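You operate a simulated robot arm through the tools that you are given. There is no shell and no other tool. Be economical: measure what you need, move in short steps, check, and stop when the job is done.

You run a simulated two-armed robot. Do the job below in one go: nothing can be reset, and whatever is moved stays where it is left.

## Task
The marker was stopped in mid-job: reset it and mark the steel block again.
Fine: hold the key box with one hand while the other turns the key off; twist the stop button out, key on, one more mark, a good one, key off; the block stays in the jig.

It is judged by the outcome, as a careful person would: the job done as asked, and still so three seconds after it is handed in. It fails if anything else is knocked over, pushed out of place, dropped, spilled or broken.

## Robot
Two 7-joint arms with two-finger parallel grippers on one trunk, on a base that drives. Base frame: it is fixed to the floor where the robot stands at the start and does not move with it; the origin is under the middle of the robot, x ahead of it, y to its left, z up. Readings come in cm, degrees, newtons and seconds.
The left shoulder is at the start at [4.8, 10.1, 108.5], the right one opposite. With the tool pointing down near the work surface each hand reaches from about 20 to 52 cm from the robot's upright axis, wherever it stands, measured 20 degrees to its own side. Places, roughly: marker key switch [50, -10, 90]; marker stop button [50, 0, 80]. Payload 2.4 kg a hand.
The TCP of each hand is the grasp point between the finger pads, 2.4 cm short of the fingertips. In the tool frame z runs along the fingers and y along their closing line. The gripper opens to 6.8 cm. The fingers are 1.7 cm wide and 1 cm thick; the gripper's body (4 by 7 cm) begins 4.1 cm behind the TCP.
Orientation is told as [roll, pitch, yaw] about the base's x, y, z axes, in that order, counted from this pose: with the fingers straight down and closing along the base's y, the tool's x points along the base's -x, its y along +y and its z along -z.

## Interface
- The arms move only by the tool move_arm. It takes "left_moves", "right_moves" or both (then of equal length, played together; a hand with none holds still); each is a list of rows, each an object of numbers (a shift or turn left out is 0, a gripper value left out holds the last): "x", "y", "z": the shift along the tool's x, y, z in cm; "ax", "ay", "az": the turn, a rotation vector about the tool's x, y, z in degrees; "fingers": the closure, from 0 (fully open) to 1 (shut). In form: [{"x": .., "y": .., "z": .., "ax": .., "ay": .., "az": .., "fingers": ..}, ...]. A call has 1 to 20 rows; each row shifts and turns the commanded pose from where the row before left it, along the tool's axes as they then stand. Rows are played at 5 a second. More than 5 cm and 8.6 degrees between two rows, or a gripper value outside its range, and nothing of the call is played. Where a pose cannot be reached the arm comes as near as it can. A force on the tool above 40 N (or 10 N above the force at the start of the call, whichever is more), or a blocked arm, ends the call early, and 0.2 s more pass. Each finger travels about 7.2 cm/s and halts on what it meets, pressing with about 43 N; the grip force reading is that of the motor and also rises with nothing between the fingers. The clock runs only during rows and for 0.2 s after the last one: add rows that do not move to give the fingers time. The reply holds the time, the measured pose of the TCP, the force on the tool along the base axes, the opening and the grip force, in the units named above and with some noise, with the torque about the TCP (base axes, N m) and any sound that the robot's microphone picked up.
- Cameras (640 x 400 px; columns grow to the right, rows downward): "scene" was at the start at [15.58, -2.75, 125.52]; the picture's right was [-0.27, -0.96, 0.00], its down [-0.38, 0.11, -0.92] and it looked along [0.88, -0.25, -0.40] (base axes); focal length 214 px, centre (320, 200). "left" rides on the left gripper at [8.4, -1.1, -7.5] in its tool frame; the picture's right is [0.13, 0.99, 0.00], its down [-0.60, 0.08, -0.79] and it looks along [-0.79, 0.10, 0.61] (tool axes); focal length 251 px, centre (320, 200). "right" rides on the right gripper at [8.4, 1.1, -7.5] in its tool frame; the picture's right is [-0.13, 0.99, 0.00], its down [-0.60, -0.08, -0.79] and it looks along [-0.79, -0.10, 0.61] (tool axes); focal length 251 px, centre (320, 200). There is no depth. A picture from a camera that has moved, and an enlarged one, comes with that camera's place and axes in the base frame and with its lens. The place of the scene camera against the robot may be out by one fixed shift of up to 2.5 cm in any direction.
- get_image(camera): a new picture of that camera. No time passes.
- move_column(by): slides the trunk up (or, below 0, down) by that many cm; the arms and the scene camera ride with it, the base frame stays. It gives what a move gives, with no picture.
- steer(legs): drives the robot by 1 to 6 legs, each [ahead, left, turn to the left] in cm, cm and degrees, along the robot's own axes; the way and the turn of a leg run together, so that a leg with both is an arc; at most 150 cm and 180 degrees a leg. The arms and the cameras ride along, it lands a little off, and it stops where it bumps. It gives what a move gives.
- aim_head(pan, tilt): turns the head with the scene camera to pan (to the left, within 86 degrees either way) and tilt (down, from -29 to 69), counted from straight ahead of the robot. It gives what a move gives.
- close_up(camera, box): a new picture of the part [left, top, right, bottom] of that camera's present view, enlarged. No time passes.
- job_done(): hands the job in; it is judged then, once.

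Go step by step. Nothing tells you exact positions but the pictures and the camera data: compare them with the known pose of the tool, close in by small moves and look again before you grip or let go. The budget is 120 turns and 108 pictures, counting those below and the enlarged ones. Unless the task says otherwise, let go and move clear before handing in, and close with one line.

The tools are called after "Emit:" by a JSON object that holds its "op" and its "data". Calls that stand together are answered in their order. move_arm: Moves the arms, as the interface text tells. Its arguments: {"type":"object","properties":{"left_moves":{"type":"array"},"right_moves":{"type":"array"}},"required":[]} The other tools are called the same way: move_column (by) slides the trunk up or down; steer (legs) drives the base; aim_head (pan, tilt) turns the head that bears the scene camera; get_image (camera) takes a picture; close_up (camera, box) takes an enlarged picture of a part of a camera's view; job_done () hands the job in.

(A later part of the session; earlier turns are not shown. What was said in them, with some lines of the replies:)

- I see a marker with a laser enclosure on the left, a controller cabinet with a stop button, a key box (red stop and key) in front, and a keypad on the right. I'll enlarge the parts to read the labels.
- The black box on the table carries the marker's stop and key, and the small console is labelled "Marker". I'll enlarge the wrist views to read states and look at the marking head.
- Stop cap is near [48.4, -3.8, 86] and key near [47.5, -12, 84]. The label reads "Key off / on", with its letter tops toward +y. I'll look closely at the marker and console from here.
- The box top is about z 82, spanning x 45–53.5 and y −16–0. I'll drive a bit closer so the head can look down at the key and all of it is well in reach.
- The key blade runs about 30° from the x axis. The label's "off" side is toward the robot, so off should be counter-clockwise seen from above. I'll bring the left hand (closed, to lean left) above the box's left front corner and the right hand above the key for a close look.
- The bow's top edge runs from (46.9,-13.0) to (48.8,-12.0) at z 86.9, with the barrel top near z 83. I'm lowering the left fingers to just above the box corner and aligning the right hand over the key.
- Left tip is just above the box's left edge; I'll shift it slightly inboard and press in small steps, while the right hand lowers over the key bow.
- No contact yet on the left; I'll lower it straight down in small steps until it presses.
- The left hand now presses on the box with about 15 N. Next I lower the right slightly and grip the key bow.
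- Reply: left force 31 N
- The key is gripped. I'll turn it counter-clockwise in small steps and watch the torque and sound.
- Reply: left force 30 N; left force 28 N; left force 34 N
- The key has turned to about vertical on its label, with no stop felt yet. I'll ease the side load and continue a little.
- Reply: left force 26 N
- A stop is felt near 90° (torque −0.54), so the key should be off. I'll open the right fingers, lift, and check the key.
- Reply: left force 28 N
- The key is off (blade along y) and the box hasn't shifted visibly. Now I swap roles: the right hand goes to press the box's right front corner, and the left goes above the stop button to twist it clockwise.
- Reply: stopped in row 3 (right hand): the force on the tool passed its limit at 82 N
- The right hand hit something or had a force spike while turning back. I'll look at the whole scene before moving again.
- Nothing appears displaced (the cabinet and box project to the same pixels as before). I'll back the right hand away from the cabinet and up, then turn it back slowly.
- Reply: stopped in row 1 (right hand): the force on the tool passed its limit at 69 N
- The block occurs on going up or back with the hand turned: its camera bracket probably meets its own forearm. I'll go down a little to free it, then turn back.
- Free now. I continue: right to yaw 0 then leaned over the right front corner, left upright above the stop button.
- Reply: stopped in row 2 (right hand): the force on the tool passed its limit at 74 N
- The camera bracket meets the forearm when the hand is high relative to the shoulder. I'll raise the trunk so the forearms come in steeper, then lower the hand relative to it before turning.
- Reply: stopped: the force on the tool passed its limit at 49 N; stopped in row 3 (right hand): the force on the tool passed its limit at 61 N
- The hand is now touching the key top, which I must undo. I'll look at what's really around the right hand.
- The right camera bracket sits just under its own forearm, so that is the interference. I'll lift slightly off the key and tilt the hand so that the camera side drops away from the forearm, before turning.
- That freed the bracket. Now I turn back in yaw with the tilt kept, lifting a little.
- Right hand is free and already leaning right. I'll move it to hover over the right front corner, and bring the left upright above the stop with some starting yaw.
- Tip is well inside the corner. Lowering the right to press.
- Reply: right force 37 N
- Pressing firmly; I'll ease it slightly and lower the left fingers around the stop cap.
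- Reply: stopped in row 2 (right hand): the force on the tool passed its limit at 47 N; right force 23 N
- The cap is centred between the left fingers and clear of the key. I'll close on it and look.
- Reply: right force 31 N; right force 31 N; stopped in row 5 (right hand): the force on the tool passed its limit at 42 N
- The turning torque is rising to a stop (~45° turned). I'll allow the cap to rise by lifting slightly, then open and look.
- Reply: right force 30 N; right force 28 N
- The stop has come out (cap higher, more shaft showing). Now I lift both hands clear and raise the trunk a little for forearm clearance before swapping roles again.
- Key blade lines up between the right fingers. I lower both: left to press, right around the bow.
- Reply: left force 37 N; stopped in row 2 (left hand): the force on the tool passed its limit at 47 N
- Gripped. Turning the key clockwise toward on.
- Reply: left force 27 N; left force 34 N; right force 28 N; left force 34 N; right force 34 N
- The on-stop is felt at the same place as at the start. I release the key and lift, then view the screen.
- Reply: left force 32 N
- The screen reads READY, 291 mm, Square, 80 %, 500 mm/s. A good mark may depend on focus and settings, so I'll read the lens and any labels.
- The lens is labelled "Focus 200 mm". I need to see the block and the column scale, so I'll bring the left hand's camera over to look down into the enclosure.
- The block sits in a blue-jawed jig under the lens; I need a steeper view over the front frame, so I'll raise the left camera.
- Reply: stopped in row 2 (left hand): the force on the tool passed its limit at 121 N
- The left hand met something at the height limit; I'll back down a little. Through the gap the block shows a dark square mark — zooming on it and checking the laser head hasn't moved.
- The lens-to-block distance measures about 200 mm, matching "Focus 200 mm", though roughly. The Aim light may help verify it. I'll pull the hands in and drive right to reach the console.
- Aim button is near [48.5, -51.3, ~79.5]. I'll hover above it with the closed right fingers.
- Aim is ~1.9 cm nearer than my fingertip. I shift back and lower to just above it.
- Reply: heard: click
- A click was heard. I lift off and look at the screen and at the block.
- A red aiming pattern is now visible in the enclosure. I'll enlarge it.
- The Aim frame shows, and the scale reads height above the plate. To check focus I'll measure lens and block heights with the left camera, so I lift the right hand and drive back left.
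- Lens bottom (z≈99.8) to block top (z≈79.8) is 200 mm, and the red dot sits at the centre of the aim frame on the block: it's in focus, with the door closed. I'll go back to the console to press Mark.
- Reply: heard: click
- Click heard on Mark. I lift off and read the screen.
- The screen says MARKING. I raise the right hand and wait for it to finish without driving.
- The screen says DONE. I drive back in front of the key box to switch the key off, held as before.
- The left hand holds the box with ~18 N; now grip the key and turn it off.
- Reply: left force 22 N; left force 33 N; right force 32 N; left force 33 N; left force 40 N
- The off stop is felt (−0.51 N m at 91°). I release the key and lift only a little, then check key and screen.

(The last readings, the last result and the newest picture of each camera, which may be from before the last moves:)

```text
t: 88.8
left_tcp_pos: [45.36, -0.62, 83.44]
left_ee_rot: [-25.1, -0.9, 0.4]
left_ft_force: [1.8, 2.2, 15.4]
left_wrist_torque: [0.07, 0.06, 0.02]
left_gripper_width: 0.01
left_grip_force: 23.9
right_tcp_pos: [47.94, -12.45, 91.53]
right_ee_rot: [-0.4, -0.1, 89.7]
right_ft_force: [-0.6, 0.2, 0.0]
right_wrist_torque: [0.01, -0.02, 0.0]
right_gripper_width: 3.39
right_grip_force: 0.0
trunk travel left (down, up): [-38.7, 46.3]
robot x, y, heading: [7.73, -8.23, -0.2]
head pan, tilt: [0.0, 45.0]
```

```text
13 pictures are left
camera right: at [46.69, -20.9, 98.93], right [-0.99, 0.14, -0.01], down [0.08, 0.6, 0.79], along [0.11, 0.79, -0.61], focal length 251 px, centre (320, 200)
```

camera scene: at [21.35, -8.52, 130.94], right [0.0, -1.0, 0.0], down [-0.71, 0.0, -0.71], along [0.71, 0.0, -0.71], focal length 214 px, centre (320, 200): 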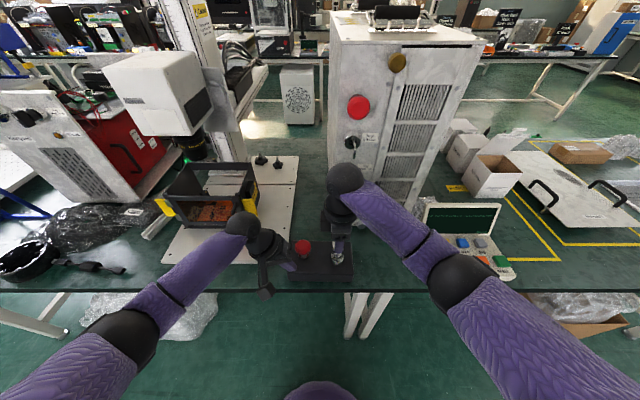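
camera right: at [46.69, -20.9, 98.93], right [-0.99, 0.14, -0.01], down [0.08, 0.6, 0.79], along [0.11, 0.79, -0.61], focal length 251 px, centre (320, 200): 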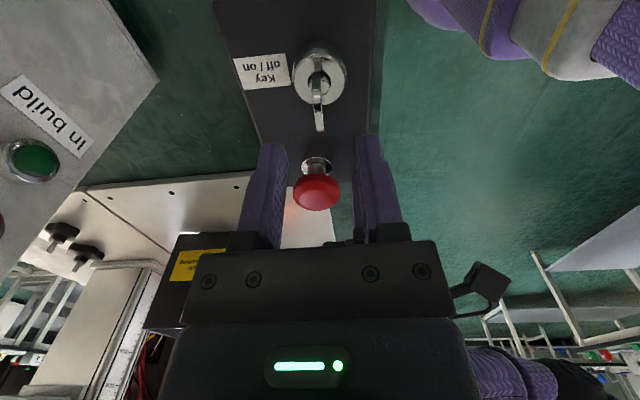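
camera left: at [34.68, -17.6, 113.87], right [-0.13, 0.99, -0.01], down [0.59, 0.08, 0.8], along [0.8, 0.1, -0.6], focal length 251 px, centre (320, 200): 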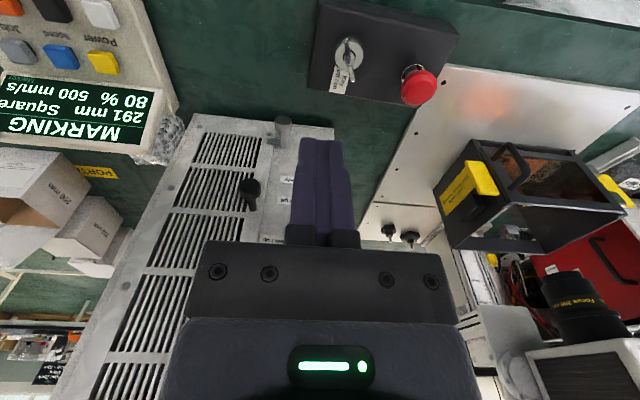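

The key is off and the screen is dark. I move both hands clear, with the right tilted so its camera bracket avoids the forearm.

Emit:
{"op": "move_arm", "data": {"left_moves": [{"z": -3}, {"z": -4}, {"z": -4}, {"z": -4}, {"z": -2}, {}, {}, {}, {}, {}, {}, {}, {}, {}, {}, {}, {}, {}, {}], "right_moves": [{}, {"ay": -4}, {"ay": -4}, {"ay": -4}, {"ay": -4}, {"ay": -4}, {"z": -1}, {"z": -1}, {"az": 7}, {"az": 7}, {"az": 7}, {"az": 7}, {"az": 7}, {"az": 7}, {"az": 7}, {"az": 7}, {"az": 7}, {"az": 7}, {"az": 7}]}}

Emit:
{"op": "move_arm", "data": {"left_moves": [{"ax": -8.3}, {"ax": -8.3}, {"ax": -8.3}, {"z": -3}, {"z": -3}, {}], "right_moves": [{"z": -3}, {"z": -3}, {"z": -3}, {"z": -3}, {"z": -3}, {}]}}

Emit:
{"op": "get_image", "data": {"camera": "scene"}}

Emit:
{"op": "close_up", "data": {"camera": "scene", "box": [270, 220, 370, 290]}}

Emit:
{"op": "close_up", "data": {"camera": "scene", "box": [160, 160, 260, 240]}}

```text
t: 92.8
left_tcp_pos: [45.09, 6.51, 99.04]
left_ee_rot: [-25.2, -0.9, 0.4]
left_ft_force: [-0.3, 0.0, -0.9]
left_wrist_torque: [-0.01, 0.04, 0.0]
left_gripper_width: 0.0
left_grip_force: 23.3
right_tcp_pos: [48.0, -13.14, 93.23]
right_ee_rot: [19.5, -4.7, 11.7]
right_ft_force: [0.0, -0.4, -0.4]
right_wrist_torque: [0.01, 0.0, 0.04]
right_gripper_width: 3.38
right_grip_force: 0.1
trunk travel left (down, up): [-38.7, 46.3]
robot x, y, heading: [8.44, -8.38, -0.2]
head pan, tilt: [0.0, 45.0]
```

```text
t: 94.2
left_tcp_pos: [45.06, 6.71, 104.96]
left_ee_rot: [-0.2, -0.9, 0.3]
left_ft_force: [0.5, 0.1, 0.2]
left_wrist_torque: [0.01, 0.01, -0.01]
left_gripper_width: 0.0
left_grip_force: 23.6
right_tcp_pos: [47.64, -18.25, 107.33]
right_ee_rot: [19.7, -4.9, 11.9]
right_ft_force: [-0.1, -0.2, 0.2]
right_wrist_torque: [0.01, -0.04, 0.0]
right_gripper_width: 3.39
right_grip_force: 0.1
trunk travel left (down, up): [-38.7, 46.3]
robot x, y, heading: [8.11, -8.49, -0.1]
head pan, tilt: [0.0, 45.0]
```

```text
12 pictures are left
camera scene: at [21.42, -8.54, 130.93], right [0.0, -1.0, 0.0], down [-0.71, 0.0, -0.71], along [0.71, 0.0, -0.71], focal length 214 px, centre (320, 200)
```

scene: 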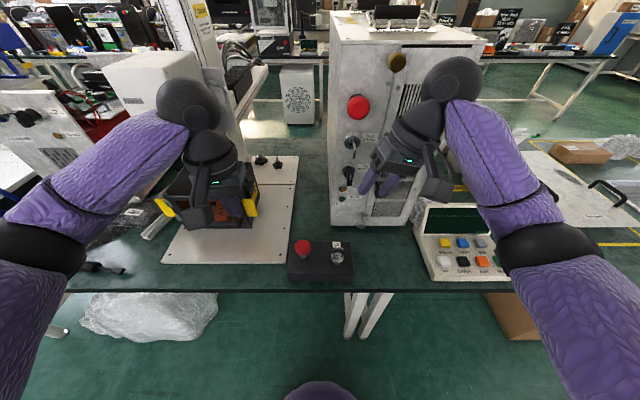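

```text
5.71 times, centred on (320, 255) of scene
camera zoom: at [21.42, -8.54, 130.93], right [0.0, -1.0, 0.0], down [-0.71, 0.0, -0.71], along [0.71, 0.0, -0.71], focal length 1226 px, centre (320, -114)
```

zoom: 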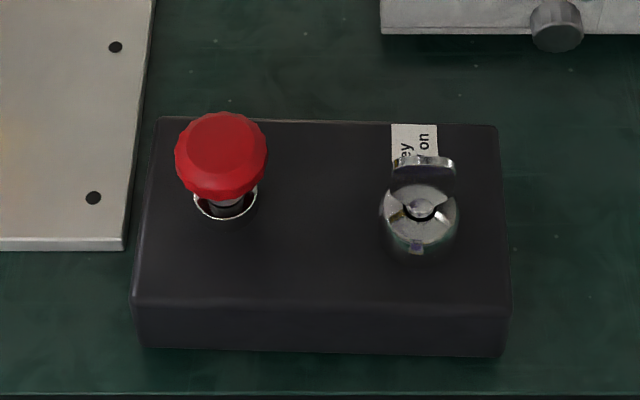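

```text
5.00 times, centred on (210, 200) of scene
camera zoom: at [21.42, -8.54, 130.93], right [0.0, -1.0, 0.0], down [-0.71, 0.0, -0.71], along [0.71, 0.0, -0.71], focal length 1072 px, centre (870, 200)
```

zoom: 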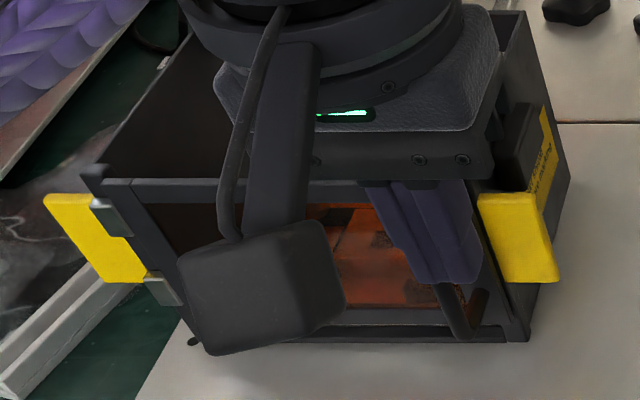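

Stop is out, the key is off, and the box is in place. A last check of the mark itself through the left camera.

Emit:
{"op": "get_image", "data": {"camera": "left"}}

```text
9 pictures are left
camera left: at [36.48, 5.47, 112.32], right [-0.14, 0.99, -0.01], down [0.59, 0.09, 0.8], along [0.8, 0.11, -0.6], focal length 251 px, centre (320, 200)
```

left: 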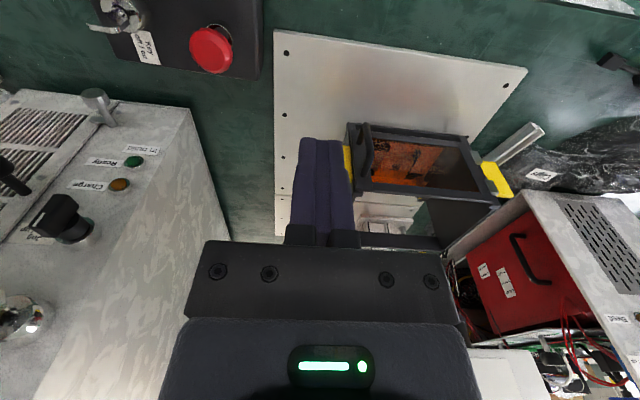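

Emit:
{"op": "close_up", "data": {"camera": "left", "box": [360, 130, 440, 190]}}

```text
6.67 times, centred on (400, 160) of left
camera zoom: at [36.48, 5.47, 112.32], right [-0.14, 0.99, -0.01], down [0.59, 0.09, 0.8], along [0.8, 0.11, -0.6], focal length 1676 px, centre (-213, 467)
```

zoom: 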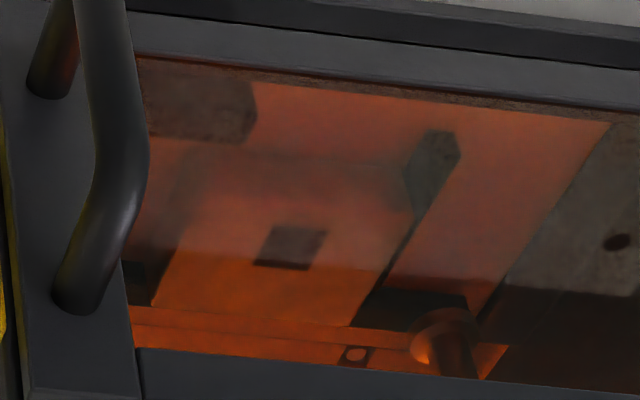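

The block carries a dark, crisp square and is still in the jig; the key is off, the stop is out, and both hands are clear. I hand it in.

Emit:
{"op": "job_done", "data": {}}

```text
The job is handed in.
```

The marker is reset and the steel block is marked again: one more mark was made, the console showed DONE, and the new square looks dark and crisp. The key is off, the stop button is out, and the block is still in the jig. The box was held with one hand for every key turn and for the stop twist.
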